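You operate a simulated robot arm through the tools that you are given. There is no shell and no other tool.

The job below is to be done with a simulated robot arm. You get a single attempt, and the scene is never put back.

## Task
Fold the carton shut, lay the PACK card on top and push the carton onto the yellow mark.

Only the result counts: the job must be done as asked and must still hold three seconds after the hand-in. Knocking over, shifting, dropping, spilling or breaking anything else fails it. Flat cloth is picked up by pressing the open fingertips on it (5 to 10 N) and closing them slowly along it; thin cloth reads only 2 to 8 mm in the jaws.

## Robot
A 7-joint arm with a four-finger gripper, fixed in place. Base frame: the origin is at the foot of the arm, x ahead of it, y to its left, z up; the work surface is at about z = 0.76. Units: m, rad, N and s.
Its first joint turns from -1.204 to 3.002 rad. Payload 3.67 kg.
The tool frame sits at the grasp point between the pads (the TCP): z along the fingers, y along the line on which they close. The tips reach 0.028 m beyond it. The gripper opens to 0.112 m. The gripper's body begins 0.073 m behind the TCP.
Orientation is told as [roll, pitch, yaw] about the base's x, y, z axes, in that order, counted from this pose: with the fingers straight down and closing along the base's y, the tool's x points along the base's -x, its y along +y and its z along -z.

## Interface
- The arm moves only by the tool apply_moves. Its argument "moves" is a list of rows, each an object (a shift or turn left out is 0, a gripper value left out holds the last) with "travel": the shift along the tool's x, y, z in m, a list of three; "delta_rot": the turn, a rotation vector about the tool's x, y, z in rad, a list of three; "jaw": the finger opening in m, from 0 to 0.112. In form: [{"travel": [x, y, z], "delta_rot": [ax, ay, az], "jaw": jaw}, ...]. A call has 1 to 20 rows; each row shifts and turns the commanded pose from where the row before left it, along the tool's axes as they then stand. Each row takes 0.2 s and may step no farther than 0.05 m and 0.15 rad from the row before; otherwise, or with a gripper value out of range, the whole call is refused. A pose out of reach is approached as far as the arm can. The call stops where the force on the tool passes 40 N (or 10 N more than at its start, if that is more) or the arm is blocked; 0.2 s more then pass. Each finger halts on what it meets, pressing with about 42 N; the grip force reading is that of the motor and also rises with nothing between the fingers. The clock runs only during rows and for 0.2 s after the last one: add rows that do not move to give the fingers time. It gives the time, the measured TCP pose, the force on the tool (base axes), the opening and the grip force at its end, in the units of the frame above (readings bear some noise), with the torque about the TCP (base axes, N m) and any sound that the robot's microphone picked up.
- Cameras (640 x 400 px; columns grow to the right, rows downward): "scene" is fixed at [0.22, -0.651, 1.5577]; the picture's right is [0.32, -0.95, 0.00], its down [-0.67, -0.22, -0.71] and it looks along [0.67, 0.22, -0.71] (base axes); focal length 338 px, centre (320, 200). "wrist" rides on the gripper at [0.06, -0.018, -0.104] in the tool frame; the picture's right is [0.29, 0.96, 0.00], its down [-0.80, 0.24, -0.55] and it looks along [-0.53, 0.16, 0.83] (tool axes); focal length 234 px, centre (320, 200). There is no depth. A picture from a camera that has moved, and an enlarged one, comes with that camera's place and axes in the base frame and with its lens.
- grab_frame(camera): a new picture of that camera. The clock stands still meanwhile.
- raise_lower(by): slides the trunk up (or, below 0, down) by that many m; the arm rides with it, the base frame stays. It gives what a move gives, with no picture.
- inspect(camera, box): a new picture of the part [left, top, right, bottom] of that camera's present view, enlarged. The clock stands still meanwhile.
- sign_off(): hands the job in; it is judged then, once.

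Nothing tells you positions but the pictures and the camera data. Unless the task says otherwise, let go and move clear before handing in.

The tools are called after "Emit:" as a command line: name --argument value ..., lists and objects as JSON in quotes. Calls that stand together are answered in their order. apply_moves: Moves the arm, as the interface text tells. Its arguments: {"type":"object","properties":{"moves":{"type":"array","items":{"type":"object","properties":{"travel":{"type":"array","items":{"type":"number"}},"delta_rot":{"type":"array","items":{"type":"number"}},"jaw":{"type":"number"}}}}},"required":["moves"]} The other tools are called the same way: raise_lower (by) slides the trunk up or down; grab_frame (camera) takes a picture; inspect (camera, box) takes an enlarged picture of a part of a camera's view; sign_off () hands the job in.

At the start:

```text
clock: 0.0
tool_pos: [0.6318, -0.161, 1.118]
ee_rot: [0.0, 0.0, -0.001]
wrist_force: [-0.3, -0.4, 0.8]
ft_torque: [0.01, -0.01, -0.01]
opening: 0.1121
gripper_force: 0.2
trunk travel left (down, up): [-0.525, 0.315]
```

scene: 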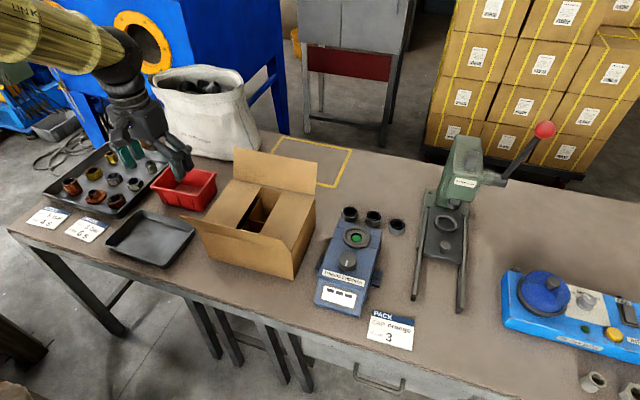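
wrist: 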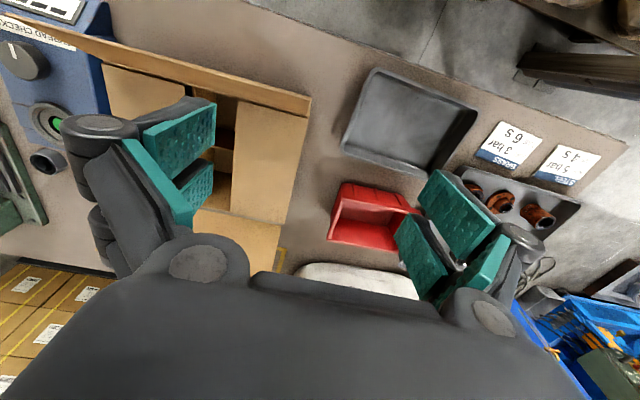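

I see an open carton in the middle of the bench, the PACK card near the front edge, and a yellow outline at the back edge of the bench. I'll look closer at each before planning.

Emit:
inspect --camera "scene" --box '[170, 120, 370, 300]'

Emit:
inspect --camera "scene" --box '[300, 190, 460, 370]'

Emit:
inspect --camera "wrist" --box '[0, 0, 340, 280]'

```text
2.22 times, centred on (270, 210) of scene
camera zoom: at [0.22, -0.651, 1.5577], right [0.32, -0.95, 0.0], down [-0.67, -0.22, -0.71], along [0.67, 0.22, -0.71], focal length 751 px, centre (431, 178)
```

zoom: 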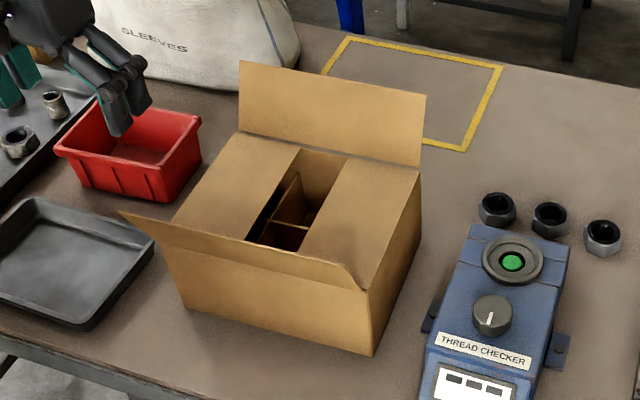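

```text
2.22 times, centred on (380, 280) of scene
camera zoom: at [0.22, -0.651, 1.5577], right [0.32, -0.95, 0.0], down [-0.67, -0.22, -0.71], along [0.67, 0.22, -0.71], focal length 751 px, centre (187, 22)
```

zoom: 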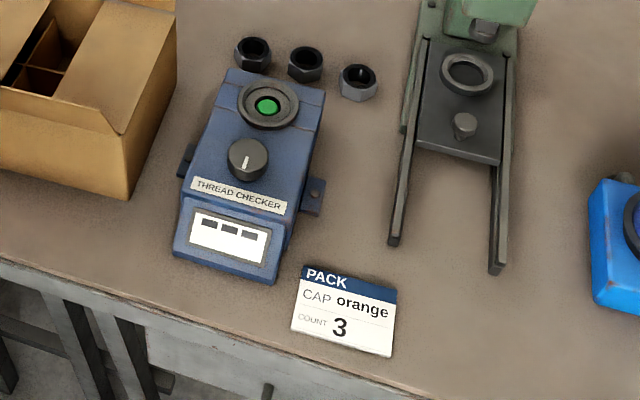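

```text
1.43 times, centred on (170, 140) of wrist
camera zoom: at [0.5713, -0.1797, 1.2226], right [-0.29, 0.96, 0.0], down [0.8, 0.24, 0.55], along [0.53, 0.16, -0.83], focal length 334 px, centre (534, 286)
```

zoom: 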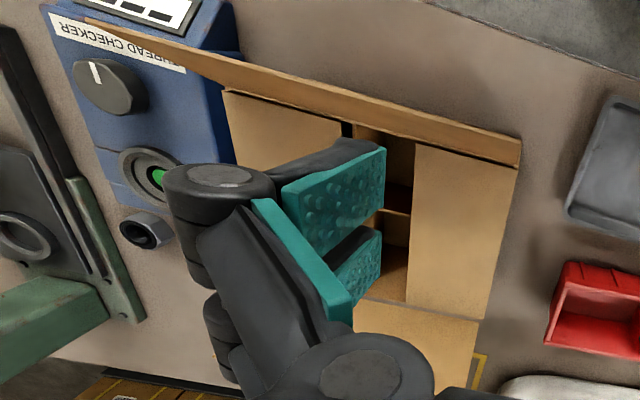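

The carton is at about x 0.66–0.86, y −0.43 to −0.18, with its top near z 0.90. Its end flaps are already in, and the front and rear flaps stand open. The card is near (0.61, −0.70), and the yellow frame spans about x 1.05–1.27, y −0.44 to −0.15. Next I'll zoom in further to check the flap angles and the card's thickness.

Emit:
inspect --camera "scene" --box '[185, 180, 325, 285]'

Emit:
inspect --camera "scene" --box '[355, 300, 425, 360]'

Emit:
inspect --camera "scene" --box '[220, 120, 360, 225]'

```text
3.81 times, centred on (255, 232) of scene
camera zoom: at [0.22, -0.651, 1.5577], right [0.32, -0.95, 0.0], down [-0.67, -0.22, -0.71], along [0.67, 0.22, -0.71], focal length 1287 px, centre (568, 76)
```

zoom: 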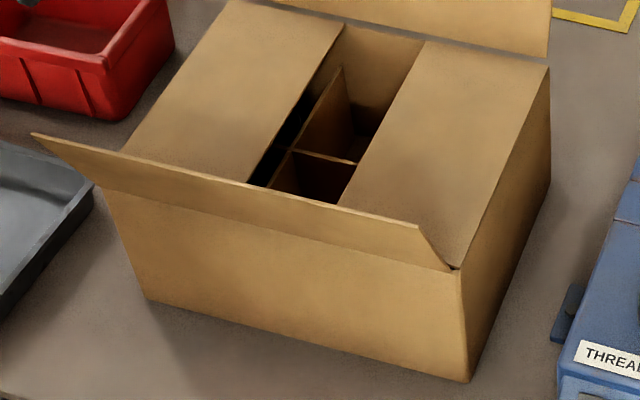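

```text
6.67 times, centred on (390, 330) of scene
camera zoom: at [0.22, -0.651, 1.5577], right [0.32, -0.95, 0.0], down [-0.67, -0.22, -0.71], along [0.67, 0.22, -0.71], focal length 2252 px, centre (-147, -667)
```

zoom: 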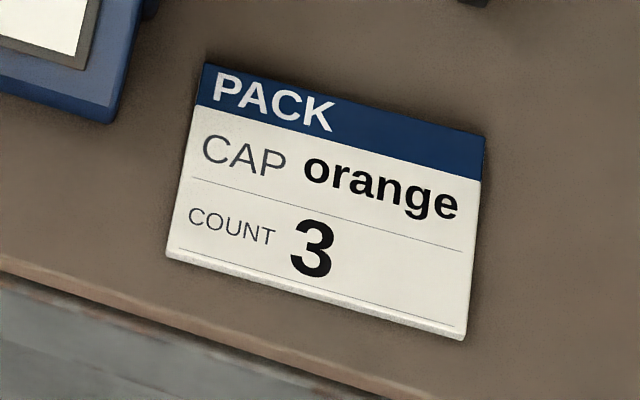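

```text
3.81 times, centred on (290, 172) of scene
camera zoom: at [0.22, -0.651, 1.5577], right [0.32, -0.95, 0.0], down [-0.67, -0.22, -0.71], along [0.67, 0.22, -0.71], focal length 1287 px, centre (434, 305)
```

zoom: 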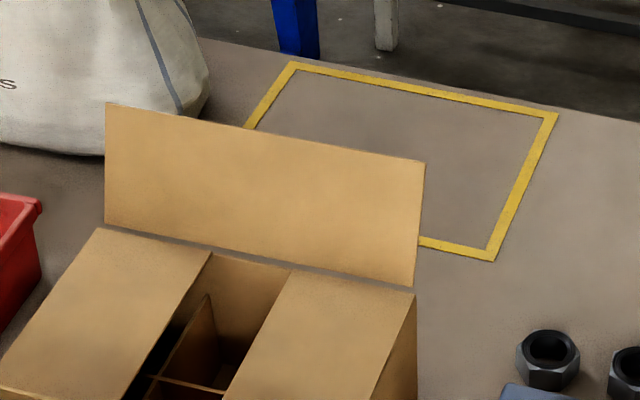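

Both long flaps lean outward by about 15–28°, and the card is roughly 3–4 mm thick. I'll start with the rear flap: close the fingers and move to just behind it at a safe height.

Emit:
apply_moves --moves '[{"jaw": 0.0}, {"travel": [-0.0411, -0.0206, 0]}, {"travel": [-0.0411, -0.0206, 0]}, {"travel": [-0.0411, -0.0206, 0]}, {"travel": [-0.0411, -0.0206, 0]}, {"travel": [-0.0411, -0.0206, 0]}, {"travel": [-0.0411, -0.0206, 0]}, {"travel": [-0.0411, -0.0206, 0]}, {}]'

Emit:
grab_frame --camera "scene"

Emit:
grab_frame --camera "wrist"

```text
clock: 2.0
tool_pos: [0.918, -0.3049, 1.1207]
ee_rot: [0.0, -0.001, -0.001]
wrist_force: [-0.2, 0.6, 0.0]
ft_torque: [-0.02, -0.01, 0.02]
opening: 0.0
gripper_force: 35.7
trunk travel left (down, up): [-0.525, 0.315]
```

```text
taken
```

scene: 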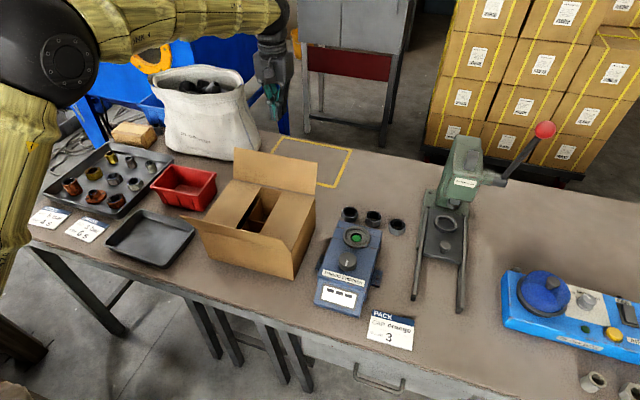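

```text
taken
camera wrist: at [0.8581, -0.3235, 1.2238], right [-0.29, 0.96, 0.0], down [0.8, 0.24, 0.56], along [0.53, 0.16, -0.83], focal length 234 px, centre (320, 200)
```

wrist: 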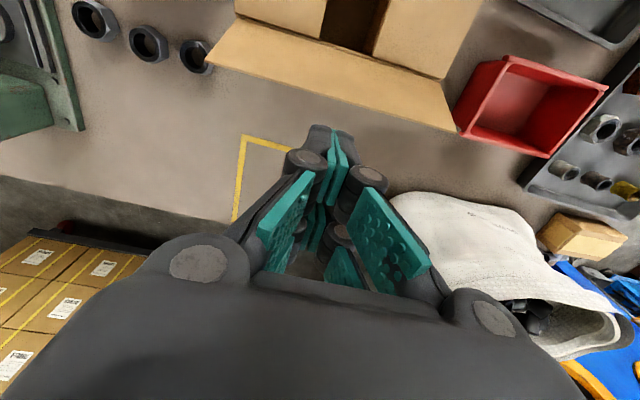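

The arm reached above and behind the rear flap with room to spare. I'll lower the closed fingertips behind it.

Emit:
apply_moves --moves '[{"travel": [0, 0, 0.045]}, {"travel": [0, 0, 0.045]}, {"travel": [0, 0, 0.04]}, {"travel": [0, 0, 0.01]}, {}]'

Emit:
inspect --camera "scene" --box '[200, 90, 360, 230]'

Emit:
grab_frame --camera "wrist"

```text
clock: 2.8
tool_pos: [0.9249, -0.3043, 1.0074]
ee_rot: [-0.001, -0.02, -0.001]
wrist_force: [3.1, 3.3, 5.6]
ft_torque: [0.08, 0.06, -0.13]
opening: 0.0061
gripper_force: 35.7
trunk travel left (down, up): [-0.525, 0.315]
stopped in row 3: the force on the tool passed its limit at 62 N (the readings are from after the stop); the commanded pose is now the measured one
```

```text
2.86 times, centred on (280, 160) of scene
camera zoom: at [0.22, -0.651, 1.5577], right [0.32, -0.95, 0.0], down [-0.67, -0.22, -0.71], along [0.67, 0.22, -0.71], focal length 965 px, centre (434, 314)
```

zoom: 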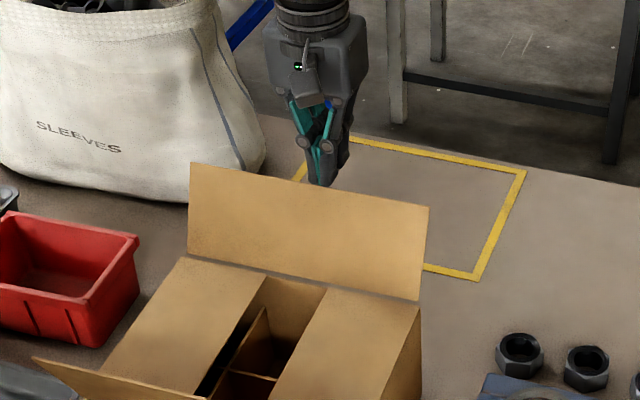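

```text
taken
camera wrist: at [0.8625, -0.3234, 1.1106], right [-0.29, 0.96, -0.01], down [0.79, 0.24, 0.57], along [0.55, 0.16, -0.82], focal length 234 px, centre (320, 200)
```

wrist: 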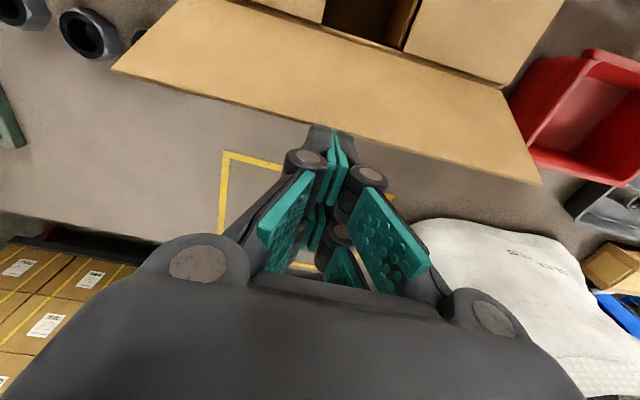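

The tip touched the rear flap's top edge. Triangulating from both cameras, that edge is really at about (0.90, z 0.98), leaning back about 30°. I'll lift, turn the gripper a quarter turn so it closes along x, and use the outer finger of the open jaw to reach behind the flap.

Emit:
apply_moves --moves '[{"travel": [0, 0, -0.04]}, {"travel": [0, 0, -0.04]}, {"delta_rot": [0, 0, 0.15], "jaw": 0.112}, {"delta_rot": [0, 0, 0.15]}, {"delta_rot": [0, 0, 0.15]}, {"delta_rot": [0, 0, 0.15]}, {"delta_rot": [0, 0, 0.15]}, {"delta_rot": [0, 0, 0.15]}, {"delta_rot": [0, 0, 0.15]}, {"delta_rot": [0, 0, 0.15]}, {"delta_rot": [0, 0, 0.15]}, {"delta_rot": [0, 0, 0.15]}, {"delta_rot": [0, 0, 0.07]}, {}]'

Emit:
grab_frame --camera "scene"

Emit:
grab_frame --camera "wrist"

```text
clock: 5.8
tool_pos: [0.9229, -0.3044, 1.0858]
ee_rot: [0.017, -0.003, -1.571]
wrist_force: [-0.6, 0.1, -0.1]
ft_torque: [-0.02, -0.01, 0.03]
opening: 0.1121
gripper_force: 0.1
trunk travel left (down, up): [-0.525, 0.315]
```

```text
taken
```

scene: 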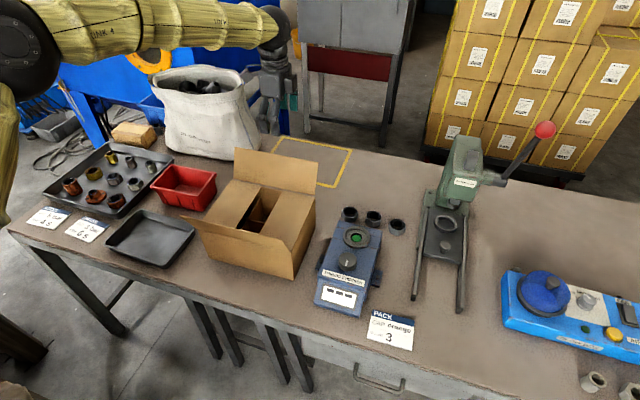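

```text
taken
camera wrist: at [0.903, -0.246, 1.1899], right [0.96, 0.29, 0.02], down [0.23, -0.8, 0.56], along [0.17, -0.53, -0.83], focal length 234 px, centre (320, 200)
```

wrist: 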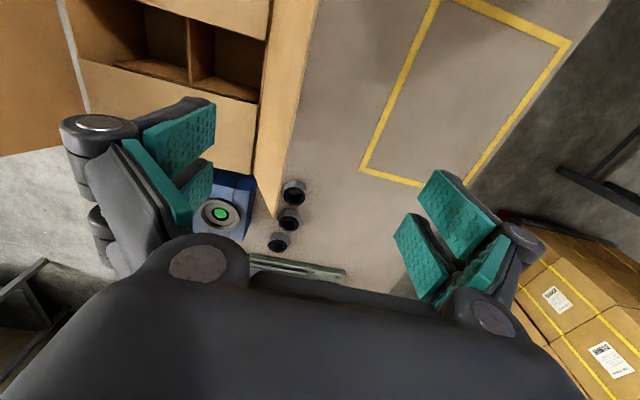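

The open jaw now spans the flap along x, with fingers at roughly x 0.867 and 0.979. I'll shift slightly toward the robot and descend so the fingers straddle the flap.

Emit:
apply_moves --moves '[{"travel": [0, -0.013, 0]}, {"travel": [0, 0, 0.035]}, {"travel": [0, 0, 0.035]}, {"travel": [0, 0, 0.03]}, {"travel": [0, 0, 0.023]}, {}]'

Emit:
grab_frame --camera "wrist"

Emit:
inspect --camera "scene" --box '[180, 90, 360, 290]'

```text
clock: 7.2
tool_pos: [0.9117, -0.3068, 0.9624]
ee_rot: [0.017, 0.0, -1.569]
wrist_force: [-0.5, -0.7, -0.4]
ft_torque: [0.03, -0.02, 0.01]
opening: 0.112
gripper_force: 0.0
trunk travel left (down, up): [-0.525, 0.315]
```

```text
taken
camera wrist: at [0.8915, -0.2469, 1.0661], right [0.96, 0.29, 0.02], down [0.23, -0.8, 0.56], along [0.17, -0.53, -0.83], focal length 234 px, centre (320, 200)
```

wrist: 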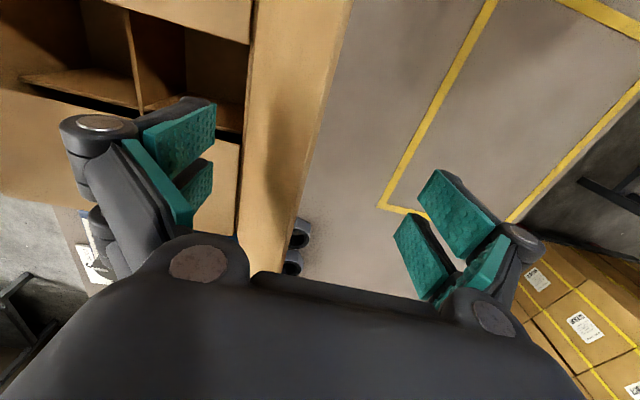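

```text
2.00 times, centred on (270, 190) of scene
camera zoom: at [0.22, -0.651, 1.5577], right [0.32, -0.95, 0.0], down [-0.67, -0.22, -0.71], along [0.67, 0.22, -0.71], focal length 676 px, centre (420, 220)
```

zoom: 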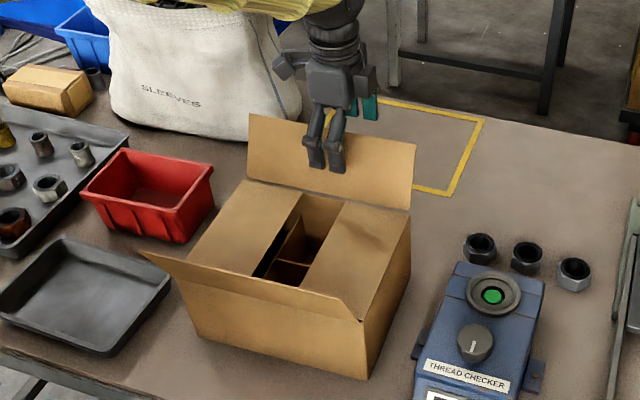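

The fingers straddle the rear flap: the inner finger is in front of it and the outer one behind. Now I'll draw slowly toward −x so the outer finger swings the flap up and over.

Emit:
apply_moves --moves '[{"travel": [0, -0.02, 0]}, {"travel": [0, -0.02, 0]}, {"travel": [0, -0.02, 0]}, {"travel": [0, -0.02, 0]}, {"travel": [0, -0.02, 0]}, {"travel": [0, -0.02, 0]}, {"travel": [0, -0.015, 0]}, {}]'

Emit:
grab_frame --camera "wrist"

Emit:
inspect --camera "scene" --box '[180, 90, 360, 290]'

```text
clock: 9.0
tool_pos: [0.7772, -0.3041, 0.9624]
ee_rot: [0.017, -0.002, -1.57]
wrist_force: [-0.1, -0.5, 0.0]
ft_torque: [0.02, 0.01, -0.02]
opening: 0.112
gripper_force: 0.0
trunk travel left (down, up): [-0.525, 0.315]
```

```text
taken
camera wrist: at [0.7569, -0.2462, 1.0644], right [0.96, 0.29, 0.02], down [0.23, -0.8, 0.56], along [0.17, -0.53, -0.83], focal length 234 px, centre (320, 200)
```

wrist: 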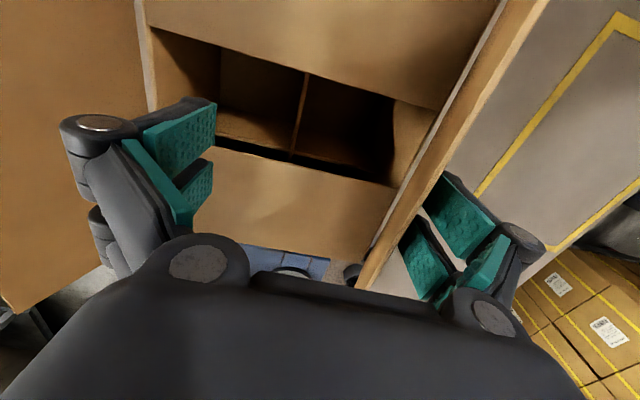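

```text
2.00 times, centred on (270, 190) of scene
camera zoom: at [0.22, -0.651, 1.5577], right [0.32, -0.95, 0.0], down [-0.67, -0.22, -0.71], along [0.67, 0.22, -0.71], focal length 676 px, centre (420, 220)
```

zoom: 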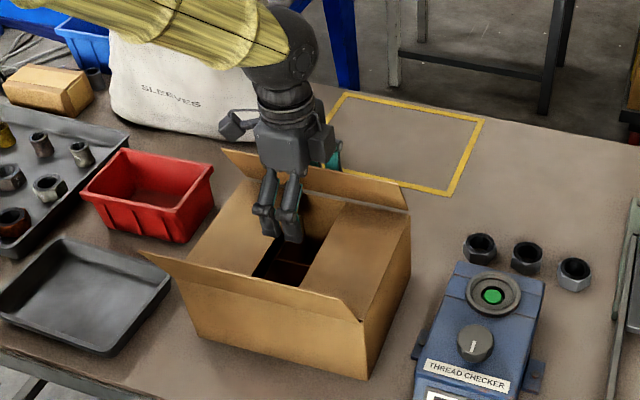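

The flap is past vertical and the carton hasn't moved. I'll go a little farther forward and lower to bring it nearer to flat.

Emit:
apply_moves --moves '[{"travel": [0, -0.015, 0.003]}, {"travel": [0, -0.015, 0.004]}, {"travel": [0, -0.008, 0.004]}, {}]'

Emit:
inspect --camera "scene" --box '[180, 90, 360, 290]'

Emit:
grab_frame --camera "wrist"

```text
clock: 10.0
tool_pos: [0.7401, -0.3052, 0.9487]
ee_rot: [0.019, -0.002, -1.569]
wrist_force: [1.2, -0.1, 0.2]
ft_torque: [0.02, -0.01, 0.01]
opening: 0.1119
gripper_force: 0.0
trunk travel left (down, up): [-0.525, 0.315]
```

```text
2.00 times, centred on (270, 190) of scene
camera zoom: at [0.22, -0.651, 1.5577], right [0.32, -0.95, 0.0], down [-0.67, -0.22, -0.71], along [0.67, 0.22, -0.71], focal length 676 px, centre (420, 220)
```

zoom: 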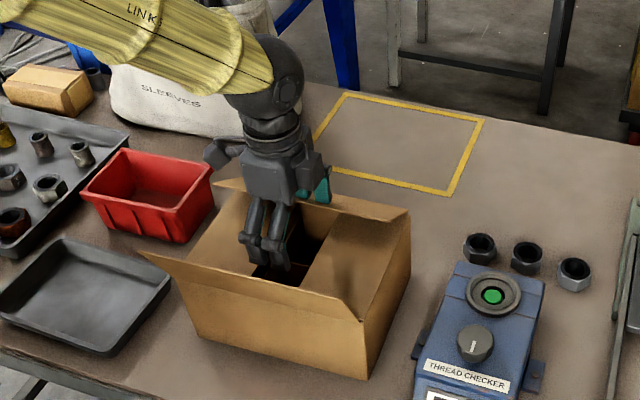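

```text
taken
camera wrist: at [0.7193, -0.2462, 1.0526], right [0.96, 0.29, 0.02], down [0.23, -0.8, 0.56], along [0.17, -0.53, -0.83], focal length 234 px, centre (320, 200)
```

wrist: 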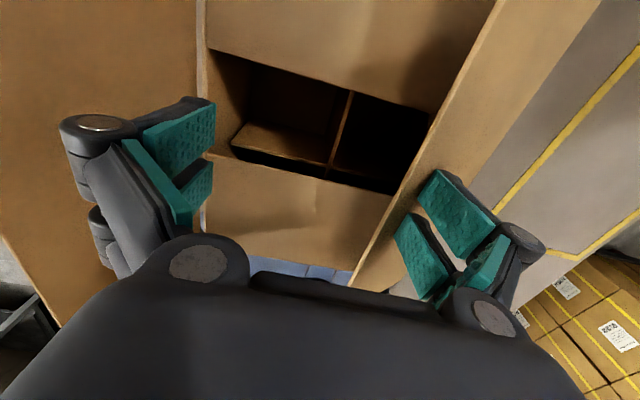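

The rear flap is at roughly 35–40° from flat. I'll lift off to see whether it stays there, and close the fingers for pressing it down.

Emit:
apply_moves --moves '[{"travel": [0, 0.004, -0.02]}, {"travel": [0, 0.004, -0.03]}, {"travel": [0, 0, -0.04]}, {"jaw": 0.0}, {}, {}]'

Emit:
inspect --camera "scene" --box '[180, 90, 360, 290]'

Emit:
grab_frame --camera "wrist"

```text
clock: 11.4
tool_pos: [0.7458, -0.3046, 1.0402]
ee_rot: [0.016, -0.001, -1.568]
wrist_force: [0.8, -0.4, -0.7]
ft_torque: [-0.02, -0.01, -0.02]
opening: 0.0
gripper_force: 35.5
trunk travel left (down, up): [-0.525, 0.315]
```

```text
2.00 times, centred on (270, 190) of scene
camera zoom: at [0.22, -0.651, 1.5577], right [0.32, -0.95, 0.0], down [-0.67, -0.22, -0.71], along [0.67, 0.22, -0.71], focal length 676 px, centre (420, 220)
```

zoom: 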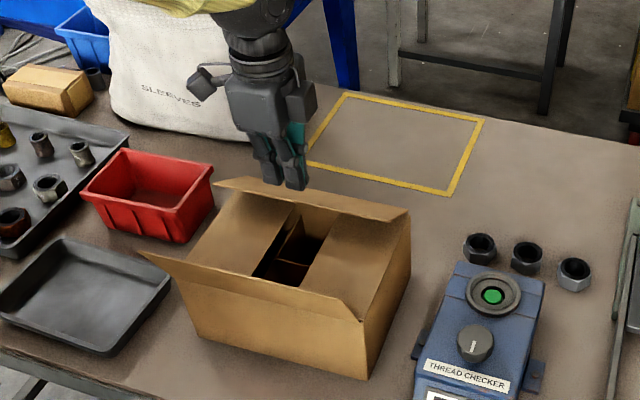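

```text
taken
camera wrist: at [0.7261, -0.2454, 1.1432], right [0.96, 0.29, 0.02], down [0.23, -0.8, 0.56], along [0.17, -0.53, -0.83], focal length 234 px, centre (320, 200)
```

wrist: 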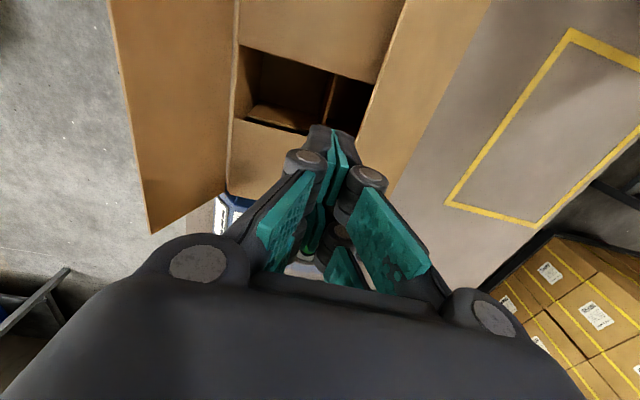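

The flap stays where I leave it, at about 45°. Now I'll press it down from above with the closed fingertips, starting near the hinge and sliding toward the tip.

Emit:
apply_moves --moves '[{"travel": [0, 0.042, 0]}, {"travel": [0, 0.042, 0]}, {"travel": [0, 0, 0.045]}, {"travel": [0, 0, 0.035]}, {"travel": [0, -0.01, 0.01]}, {"travel": [0, -0.01, 0.006]}, {"travel": [0, -0.01, 0.003]}, {}]'

Emit:
inspect --camera "scene" --box '[180, 90, 360, 290]'

Emit:
grab_frame --camera "wrist"

```text
clock: 13.2
tool_pos: [0.8011, -0.3048, 0.9412]
ee_rot: [0.017, -0.002, -1.57]
wrist_force: [-0.1, 0.2, -0.9]
ft_torque: [0.01, -0.02, 0.03]
opening: 0.0
gripper_force: 35.6
trunk travel left (down, up): [-0.525, 0.315]
```

```text
2.00 times, centred on (270, 190) of scene
camera zoom: at [0.22, -0.651, 1.5577], right [0.32, -0.95, 0.0], down [-0.67, -0.22, -0.71], along [0.67, 0.22, -0.71], focal length 676 px, centre (420, 220)
```

zoom: 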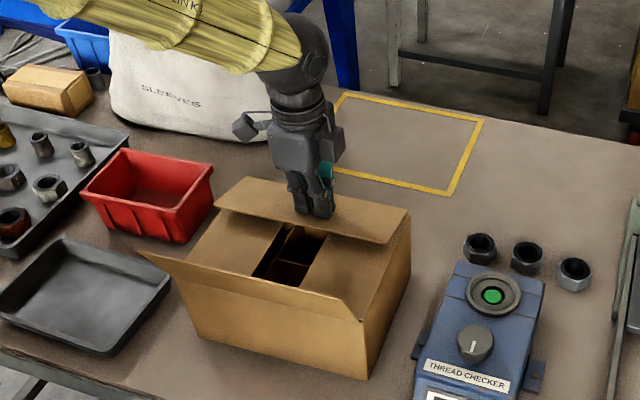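

```text
taken
camera wrist: at [0.7815, -0.2462, 1.0449], right [0.96, 0.29, 0.02], down [0.23, -0.8, 0.56], along [0.17, -0.53, -0.83], focal length 234 px, centre (320, 200)
```

wrist: 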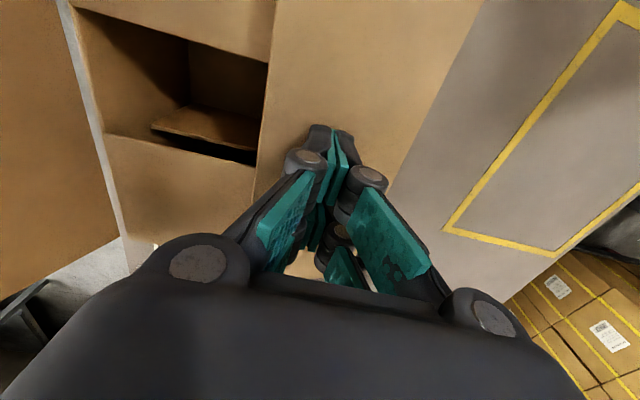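

The flap is nearly down. I'll keep pressing in small steps, moving toward its tip, until I feel the end panels underneath.

Emit:
apply_moves --moves '[{"travel": [0, -0.008, 0.003]}, {"travel": [0, -0.006, 0.002]}, {}]'

Emit:
inspect --camera "scene" --box '[180, 150, 330, 270]'

```text
clock: 14.0
tool_pos: [0.7868, -0.3049, 0.9362]
ee_rot: [0.016, -0.001, -1.57]
wrist_force: [0.3, -0.4, 1.6]
ft_torque: [-0.03, -0.03, -0.02]
opening: 0.0001
gripper_force: 35.7
trunk travel left (down, up): [-0.525, 0.315]
```

```text
3.33 times, centred on (255, 210) of scene
camera zoom: at [0.22, -0.651, 1.5577], right [0.32, -0.95, 0.0], down [-0.67, -0.22, -0.71], along [0.67, 0.22, -0.71], focal length 1126 px, centre (537, 167)
```

zoom: 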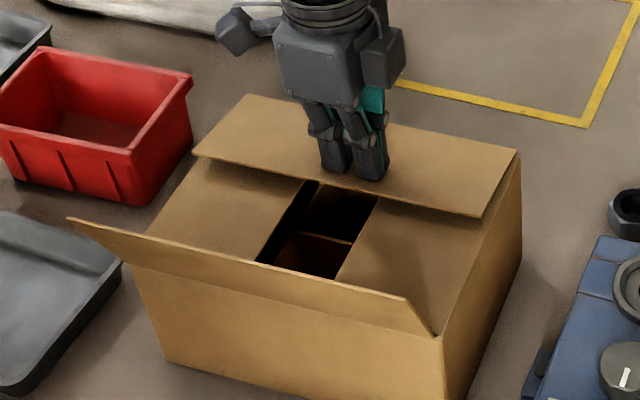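

There's still a small gap under the flap's tip, so I'll press down in 2 mm steps.

Emit:
apply_moves --moves '[{"travel": [0, -0.003, 0.002]}, {"travel": [0, 0, 0.002]}, {}]'

Emit:
inspect --camera "scene" --box '[180, 150, 330, 270]'

```text
clock: 14.8
tool_pos: [0.7854, -0.3072, 0.9316]
ee_rot: [0.016, -0.002, -1.568]
wrist_force: [0.4, 0.0, 1.2]
ft_torque: [-0.02, 0.01, -0.01]
opening: 0.0004
gripper_force: 36.0
trunk travel left (down, up): [-0.525, 0.315]
```

```text
3.33 times, centred on (255, 210) of scene
camera zoom: at [0.22, -0.651, 1.5577], right [0.32, -0.95, 0.0], down [-0.67, -0.22, -0.71], along [0.67, 0.22, -0.71], focal length 1126 px, centre (537, 167)
```

zoom: 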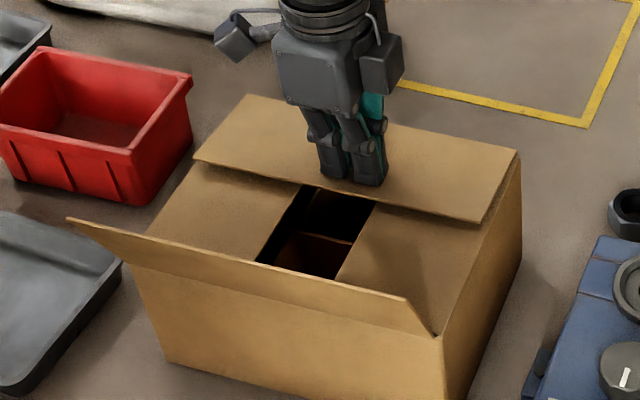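

Emit:
apply_moves --moves '[{"travel": [0, 0, 0.002]}, {"travel": [0, 0, 0.002]}, {}]'

Emit:
inspect --camera "scene" --box '[180, 150, 330, 270]'

```text
clock: 15.6
tool_pos: [0.785, -0.3055, 0.9274]
ee_rot: [0.017, -0.001, -1.571]
wrist_force: [0.6, 0.4, -1.0]
ft_torque: [-0.02, -0.01, -0.01]
opening: 0.0
gripper_force: 35.6
trunk travel left (down, up): [-0.525, 0.315]
```

```text
3.33 times, centred on (255, 210) of scene
camera zoom: at [0.22, -0.651, 1.5577], right [0.32, -0.95, 0.0], down [-0.67, -0.22, -0.71], along [0.67, 0.22, -0.71], focal length 1126 px, centre (537, 167)
```

zoom: 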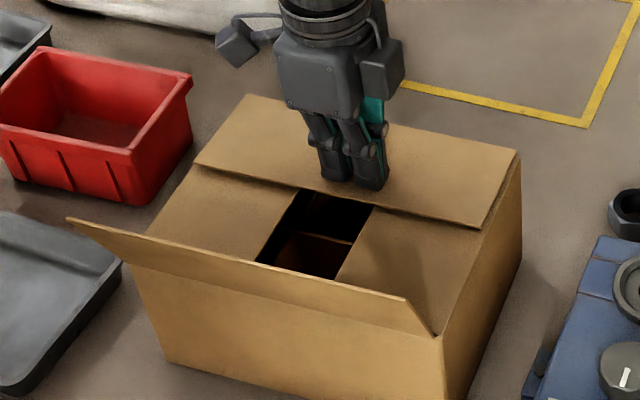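

Emit:
apply_moves --moves '[{"travel": [0, 0, 0.002]}, {"travel": [0, 0, 0.001]}, {}]'

Emit:
inspect --camera "scene" --box '[180, 150, 330, 270]'

```text
clock: 16.4
tool_pos: [0.784, -0.3042, 0.925]
ee_rot: [0.019, -0.002, -1.571]
wrist_force: [-0.6, -0.1, 0.2]
ft_torque: [0.01, -0.04, 0.01]
opening: 0.0
gripper_force: 35.7
trunk travel left (down, up): [-0.525, 0.315]
```

```text
3.33 times, centred on (255, 210) of scene
camera zoom: at [0.22, -0.651, 1.5577], right [0.32, -0.95, 0.0], down [-0.67, -0.22, -0.71], along [0.67, 0.22, -0.71], focal length 1126 px, centre (537, 167)
```

zoom: 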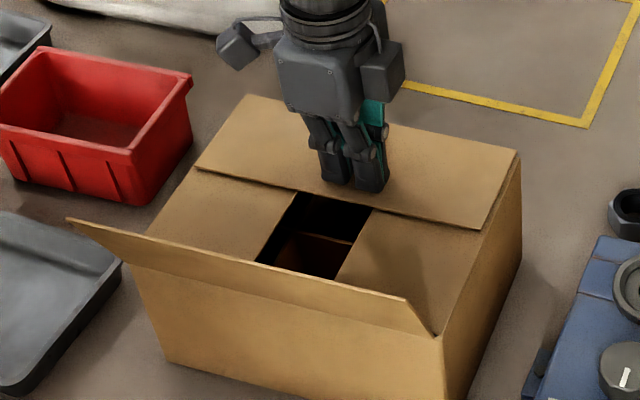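

Emit:
apply_moves --moves '[{"travel": [0, 0, 0.0015]}, {"travel": [0, 0, 0.0015]}, {}]'

Emit:
inspect --camera "scene" --box '[180, 150, 330, 270]'

```text
clock: 17.2
tool_pos: [0.7844, -0.3059, 0.9233]
ee_rot: [0.018, -0.003, -1.569]
wrist_force: [0.7, 0.6, 4.3]
ft_torque: [0.01, 0.04, 0.02]
opening: 0.0059
gripper_force: 35.6
trunk travel left (down, up): [-0.525, 0.315]
```

```text
3.33 times, centred on (255, 210) of scene
camera zoom: at [0.22, -0.651, 1.5577], right [0.32, -0.95, 0.0], down [-0.67, -0.22, -0.71], along [0.67, 0.22, -0.71], focal length 1126 px, centre (537, 167)
```

zoom: 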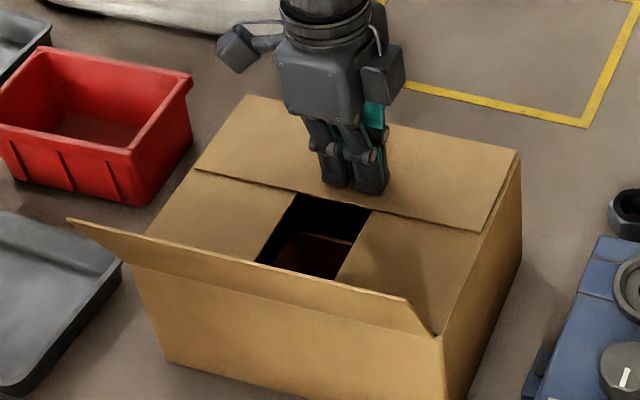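

I can feel contact now, about 4 N at z ≈ 0.895, so the rear flap is down. I'll give it one slightly firmer press, then lift and see if it stays shut.

Emit:
apply_moves --moves '[{"travel": [0, 0, 0.002]}, {}, {"travel": [0, 0, -0.02]}, {"travel": [0, 0, -0.04]}, {"travel": [0, 0, -0.05]}, {}]'

Emit:
inspect --camera "scene" --box '[180, 150, 330, 270]'

Emit:
grab_frame --camera "wrist"

```text
clock: 18.6
tool_pos: [0.7838, -0.3052, 1.03]
ee_rot: [0.017, -0.003, -1.569]
wrist_force: [0.5, -0.2, -0.3]
ft_torque: [0.0, 0.01, 0.0]
opening: 0.0001
gripper_force: 35.9
trunk travel left (down, up): [-0.525, 0.315]
```

```text
3.33 times, centred on (255, 210) of scene
camera zoom: at [0.22, -0.651, 1.5577], right [0.32, -0.95, 0.0], down [-0.67, -0.22, -0.71], along [0.67, 0.22, -0.71], focal length 1126 px, centre (537, 167)
```

zoom: 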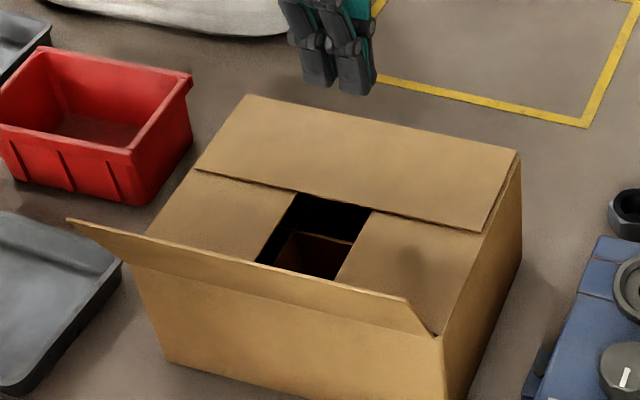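

```text
taken
camera wrist: at [0.7645, -0.2465, 1.1331], right [0.96, 0.29, 0.01], down [0.23, -0.8, 0.56], along [0.17, -0.53, -0.83], focal length 234 px, centre (320, 200)
```

wrist: 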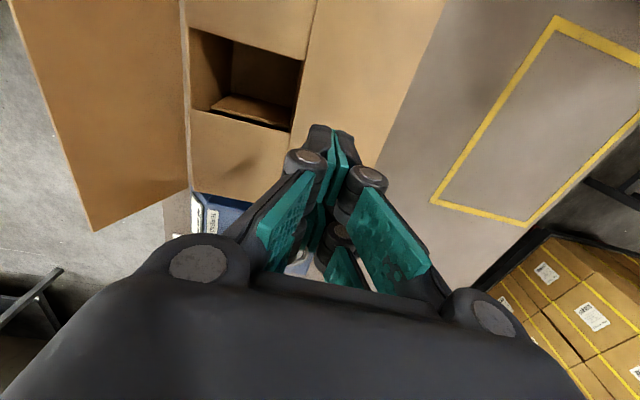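

The rear flap stays shut. For the front flap I'll rise, go over to the robot side of it, and lower the closed fingers in front of it.

Emit:
apply_moves --moves '[{"travel": [0, 0, -0.04]}, {"travel": [0, -0.045, 0]}, {"travel": [0, -0.045, 0]}, {"travel": [0, -0.045, 0]}, {"travel": [0, -0.045, 0]}, {"travel": [0, -0.036, 0]}, {"travel": [0, 0, 0.04]}, {"travel": [0, 0, 0.04]}, {"travel": [0, 0, 0.025]}, {}]'

Emit:
inspect --camera "scene" --box '[160, 130, 340, 290]'

Emit:
grab_frame --camera "wrist"

```text
clock: 20.8
tool_pos: [0.569, -0.3051, 0.9609]
ee_rot: [0.018, 0.0, -1.569]
wrist_force: [0.6, -0.1, 0.6]
ft_torque: [0.05, -0.01, 0.0]
opening: 0.0
gripper_force: 35.2
trunk travel left (down, up): [-0.525, 0.315]
```

```text
2.50 times, centred on (250, 210) of scene
camera zoom: at [0.22, -0.651, 1.5577], right [0.32, -0.95, 0.0], down [-0.67, -0.22, -0.71], along [0.67, 0.22, -0.71], focal length 845 px, centre (495, 175)
```

zoom: 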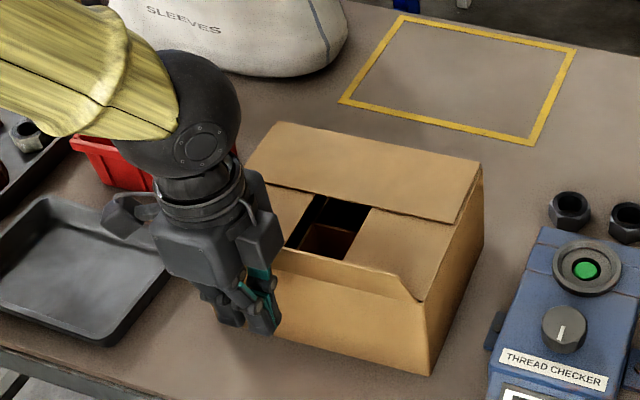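

```text
taken
camera wrist: at [0.5477, -0.2459, 1.0645], right [0.96, 0.29, 0.02], down [0.23, -0.8, 0.56], along [0.17, -0.53, -0.83], focal length 234 px, centre (320, 200)
```

wrist: 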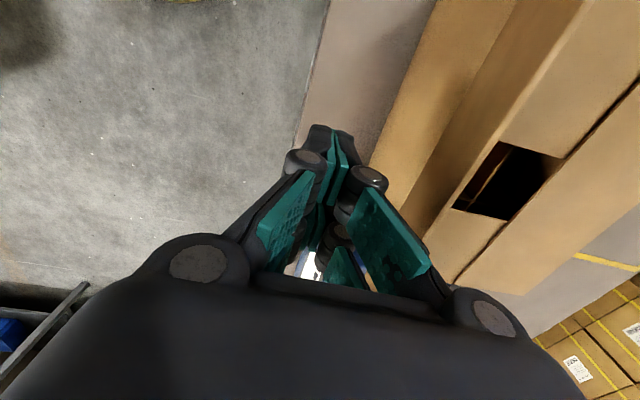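

I'm in front of the front flap with clearance. The whole yellow frame is visible too: x 1.046–1.279, y −0.437 to −0.142, centred near (1.162, −0.29). Now I'll push the front flap up and over toward +x.

Emit:
apply_moves --moves '[{"travel": [0, 0.02, 0]}, {"travel": [0, 0.02, 0]}, {"travel": [0, 0.02, 0]}, {"travel": [0, 0.02, 0]}, {"travel": [0, 0.02, 0]}, {"travel": [0, 0.015, 0]}, {}]'

Emit:
inspect --camera "scene" --box '[160, 130, 340, 290]'

Emit:
grab_frame --camera "wrist"

```text
clock: 22.4
tool_pos: [0.6837, -0.3052, 0.9636]
ee_rot: [0.016, 0.0, -1.568]
wrist_force: [-0.1, -0.5, -0.2]
ft_torque: [-0.03, -0.03, 0.01]
opening: 0.0
gripper_force: 36.0
trunk travel left (down, up): [-0.525, 0.315]
```

```text
2.50 times, centred on (250, 210) of scene
camera zoom: at [0.22, -0.651, 1.5577], right [0.32, -0.95, 0.0], down [-0.67, -0.22, -0.71], along [0.67, 0.22, -0.71], focal length 845 px, centre (495, 175)
```

zoom: 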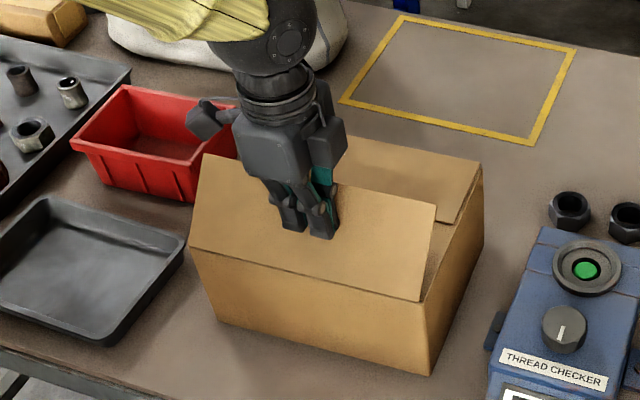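

```text
taken
camera wrist: at [0.6627, -0.2468, 1.0671], right [0.96, 0.29, 0.02], down [0.23, -0.8, 0.56], along [0.17, -0.53, -0.83], focal length 234 px, centre (320, 200)
```

wrist: 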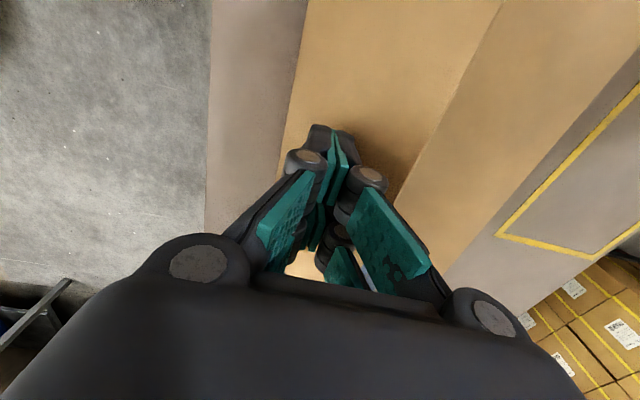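

The front flap is swung over to about 45°. I'll keep sliding forward and down toward its tip.

Emit:
apply_moves --moves '[{"travel": [0, 0.012, 0.008]}, {"travel": [0, 0.012, 0.008]}, {"travel": [0, 0.01, 0.007]}, {"travel": [0, 0.008, 0.005]}, {"travel": [0, 0.004, 0.003]}, {}]'

Emit:
inspect --camera "scene" --box '[180, 150, 330, 270]'

```text
clock: 23.8
tool_pos: [0.7297, -0.3057, 0.9334]
ee_rot: [0.017, -0.002, -1.569]
wrist_force: [-0.8, -0.8, 0.6]
ft_torque: [0.01, 0.02, -0.01]
opening: 0.0002
gripper_force: 35.7
trunk travel left (down, up): [-0.525, 0.315]
```

```text
3.33 times, centred on (255, 210) of scene
camera zoom: at [0.22, -0.651, 1.5577], right [0.32, -0.95, 0.0], down [-0.67, -0.22, -0.71], along [0.67, 0.22, -0.71], focal length 1126 px, centre (537, 167)
```

zoom: 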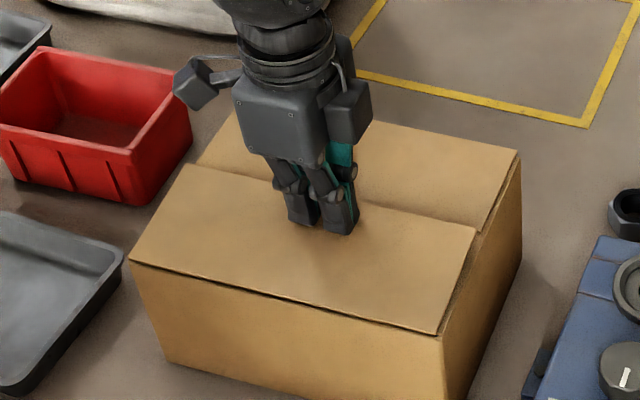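

Emit:
apply_moves --moves '[{"travel": [0, 0, 0.003]}, {"travel": [0, 0, 0.003]}, {"travel": [0, 0, 0.002]}, {}]'

Emit:
inspect --camera "scene" --box '[180, 150, 330, 270]'

```text
clock: 24.8
tool_pos: [0.7288, -0.3055, 0.9246]
ee_rot: [0.018, -0.002, -1.57]
wrist_force: [0.2, 0.5, -0.7]
ft_torque: [-0.01, 0.02, 0.01]
opening: 0.0002
gripper_force: 35.8
trunk travel left (down, up): [-0.525, 0.315]
```

```text
3.33 times, centred on (255, 210) of scene
camera zoom: at [0.22, -0.651, 1.5577], right [0.32, -0.95, 0.0], down [-0.67, -0.22, -0.71], along [0.67, 0.22, -0.71], focal length 1126 px, centre (537, 167)
```

zoom: 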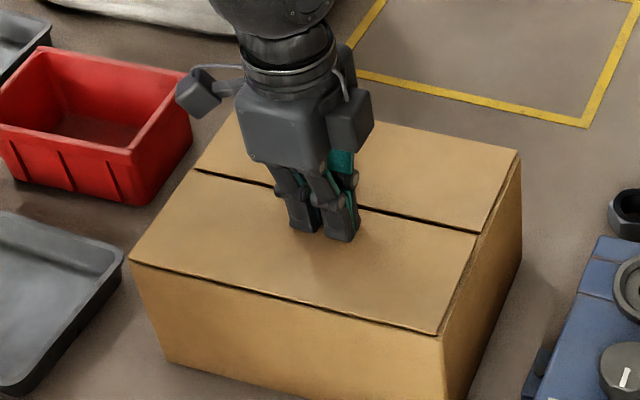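

The front flap is almost flat, so I'll press in tiny steps until I feel contact.

Emit:
apply_moves --moves '[{"travel": [0, 0, 0.002]}, {"travel": [0, 0, 0.001]}, {}]'

Emit:
inspect --camera "scene" --box '[180, 150, 330, 270]'

```text
clock: 25.6
tool_pos: [0.7294, -0.3057, 0.9226]
ee_rot: [0.017, -0.003, -1.568]
wrist_force: [-0.5, 0.3, 4.6]
ft_torque: [0.0, 0.06, 0.02]
opening: 0.0001
gripper_force: 36.3
trunk travel left (down, up): [-0.525, 0.315]
```

```text
3.33 times, centred on (255, 210) of scene
camera zoom: at [0.22, -0.651, 1.5577], right [0.32, -0.95, 0.0], down [-0.67, -0.22, -0.71], along [0.67, 0.22, -0.71], focal length 1126 px, centre (537, 167)
```

zoom: 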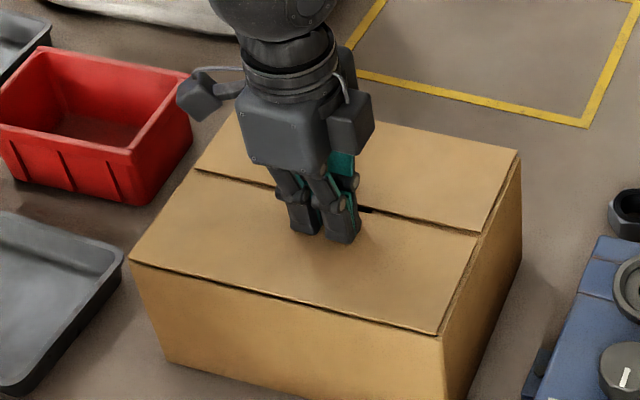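

I feel contact at about 4.6 N, so the front flap is down. I'll press once more briefly, lift straight off and verify both flaps stay shut.

Emit:
apply_moves --moves '[{"travel": [0, 0, 0.002]}, {}, {"travel": [0, 0, -0.02]}, {"travel": [0, 0, -0.05]}, {"travel": [0, 0, -0.05]}, {"travel": [0, 0, -0.05]}, {}]'

Emit:
inspect --camera "scene" --box '[180, 150, 330, 270]'

Emit:
grab_frame --camera "wrist"

```text
clock: 27.2
tool_pos: [0.727, -0.306, 1.0897]
ee_rot: [0.017, -0.003, -1.569]
wrist_force: [0.0, 0.0, -0.9]
ft_torque: [0.06, 0.03, 0.03]
opening: 0.0002
gripper_force: 36.1
trunk travel left (down, up): [-0.525, 0.315]
```

```text
3.33 times, centred on (255, 210) of scene
camera zoom: at [0.22, -0.651, 1.5577], right [0.32, -0.95, 0.0], down [-0.67, -0.22, -0.71], along [0.67, 0.22, -0.71], focal length 1126 px, centre (537, 167)
```

zoom: 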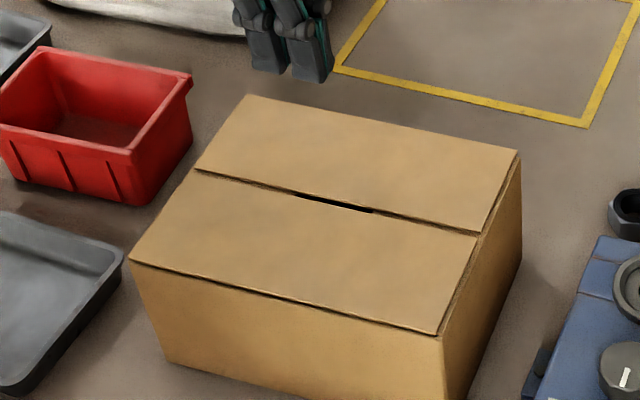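

```text
taken
camera wrist: at [0.7065, -0.2477, 1.1931], right [0.96, 0.29, 0.01], down [0.23, -0.8, 0.56], along [0.17, -0.53, -0.83], focal length 234 px, centre (320, 200)
```

wrist: 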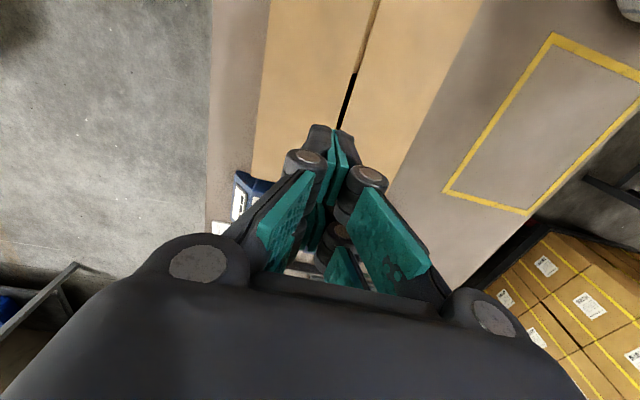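

The carton is shut and both flaps lie flat. Next is the card: I'll remove the small residual tilt, open the jaw and travel above the card to look at it.

Emit:
apply_moves --moves '[{"travel": [-0.0441, -0.0129, 0], "delta_rot": [0.017, 0, 0]}, {"travel": [-0.0441, -0.0129, 0]}, {"travel": [-0.0441, -0.0129, 0]}, {"travel": [-0.0441, -0.0129, 0]}, {"travel": [-0.0441, -0.0129, 0], "jaw": 0.112}, {"travel": [-0.0441, -0.0129, 0]}, {"travel": [-0.0441, -0.0129, 0]}, {"travel": [-0.0441, -0.0129, 0]}, {"travel": [-0.0441, -0.0129, 0]}, {}]'

Emit:
grab_frame --camera "scene"

Emit:
grab_frame --camera "wrist"

```text
clock: 29.4
tool_pos: [0.6129, -0.7016, 1.0924]
ee_rot: [-0.001, -0.001, -1.568]
wrist_force: [-0.2, 0.4, -0.6]
ft_torque: [-0.04, -0.01, -0.03]
opening: 0.112
gripper_force: 0.1
trunk travel left (down, up): [-0.525, 0.315]
```

```text
taken
```

scene: 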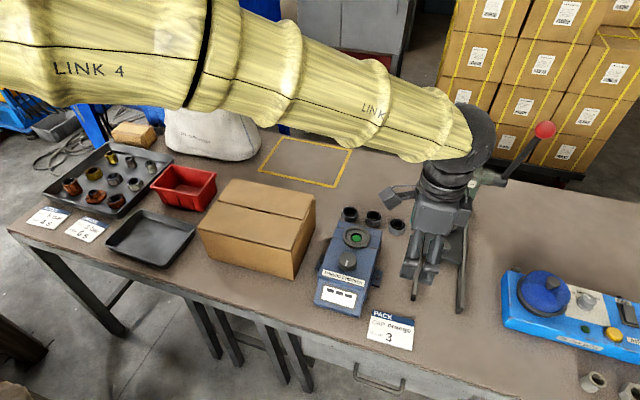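

```text
taken
camera wrist: at [0.5932, -0.6428, 1.1957], right [0.96, 0.29, 0.0], down [0.24, -0.8, 0.56], along [0.16, -0.53, -0.83], focal length 234 px, centre (320, 200)
```

wrist: 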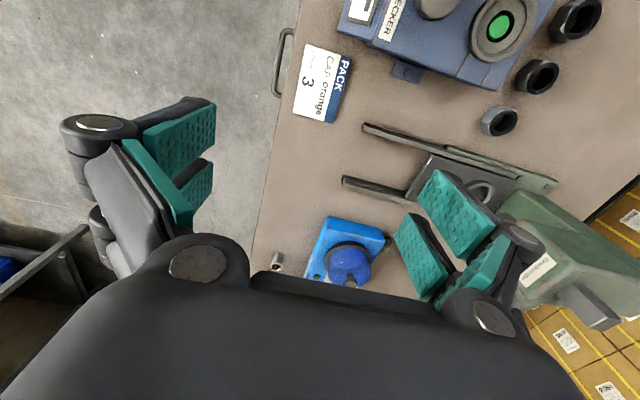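

The card is centred near (0.611, −0.700), about 0.078 by 0.105, and turned by about 0.04 rad. The jaw closes along its short side with about 17 mm spare on each side. I'll align and descend part way to check clearance from the press legs and the thread checker.

Emit:
apply_moves --moves '[{"travel": [0.001, -0.002, 0.04], "delta_rot": [0, 0, -0.04]}, {"travel": [0, 0, 0.05]}, {"travel": [0, 0, 0.05]}, {"travel": [0, 0, 0.05]}, {"travel": [0, 0, 0.04]}, {"travel": [0, 0, 0.02]}, {}]'

Emit:
inspect --camera "scene" --box '[320, 220, 480, 370]'

Emit:
grab_frame --camera "wrist"

```text
clock: 31.0
tool_pos: [0.6088, -0.7028, 0.839]
ee_rot: [0.001, 0.0, -1.529]
wrist_force: [-0.2, 0.2, -0.6]
ft_torque: [0.01, 0.0, 0.03]
opening: 0.112
gripper_force: 0.0
trunk travel left (down, up): [-0.525, 0.315]
```

```text
2.67 times, centred on (400, 295) of scene
camera zoom: at [0.22, -0.651, 1.5577], right [0.32, -0.95, 0.0], down [-0.67, -0.22, -0.71], along [0.67, 0.22, -0.71], focal length 901 px, centre (107, -53)
```

zoom: 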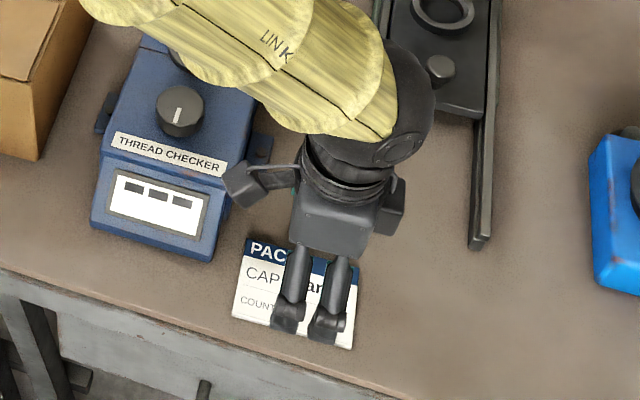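

```text
taken
camera wrist: at [0.5889, -0.6443, 0.9439], right [0.94, 0.33, 0.0], down [0.27, -0.79, 0.55], along [0.18, -0.52, -0.83], focal length 234 px, centre (320, 200)
```

wrist: 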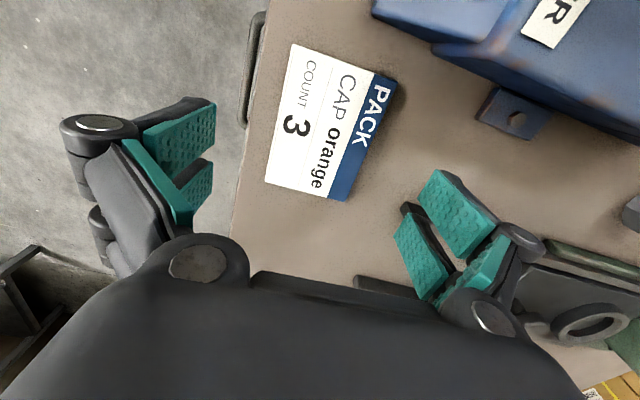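

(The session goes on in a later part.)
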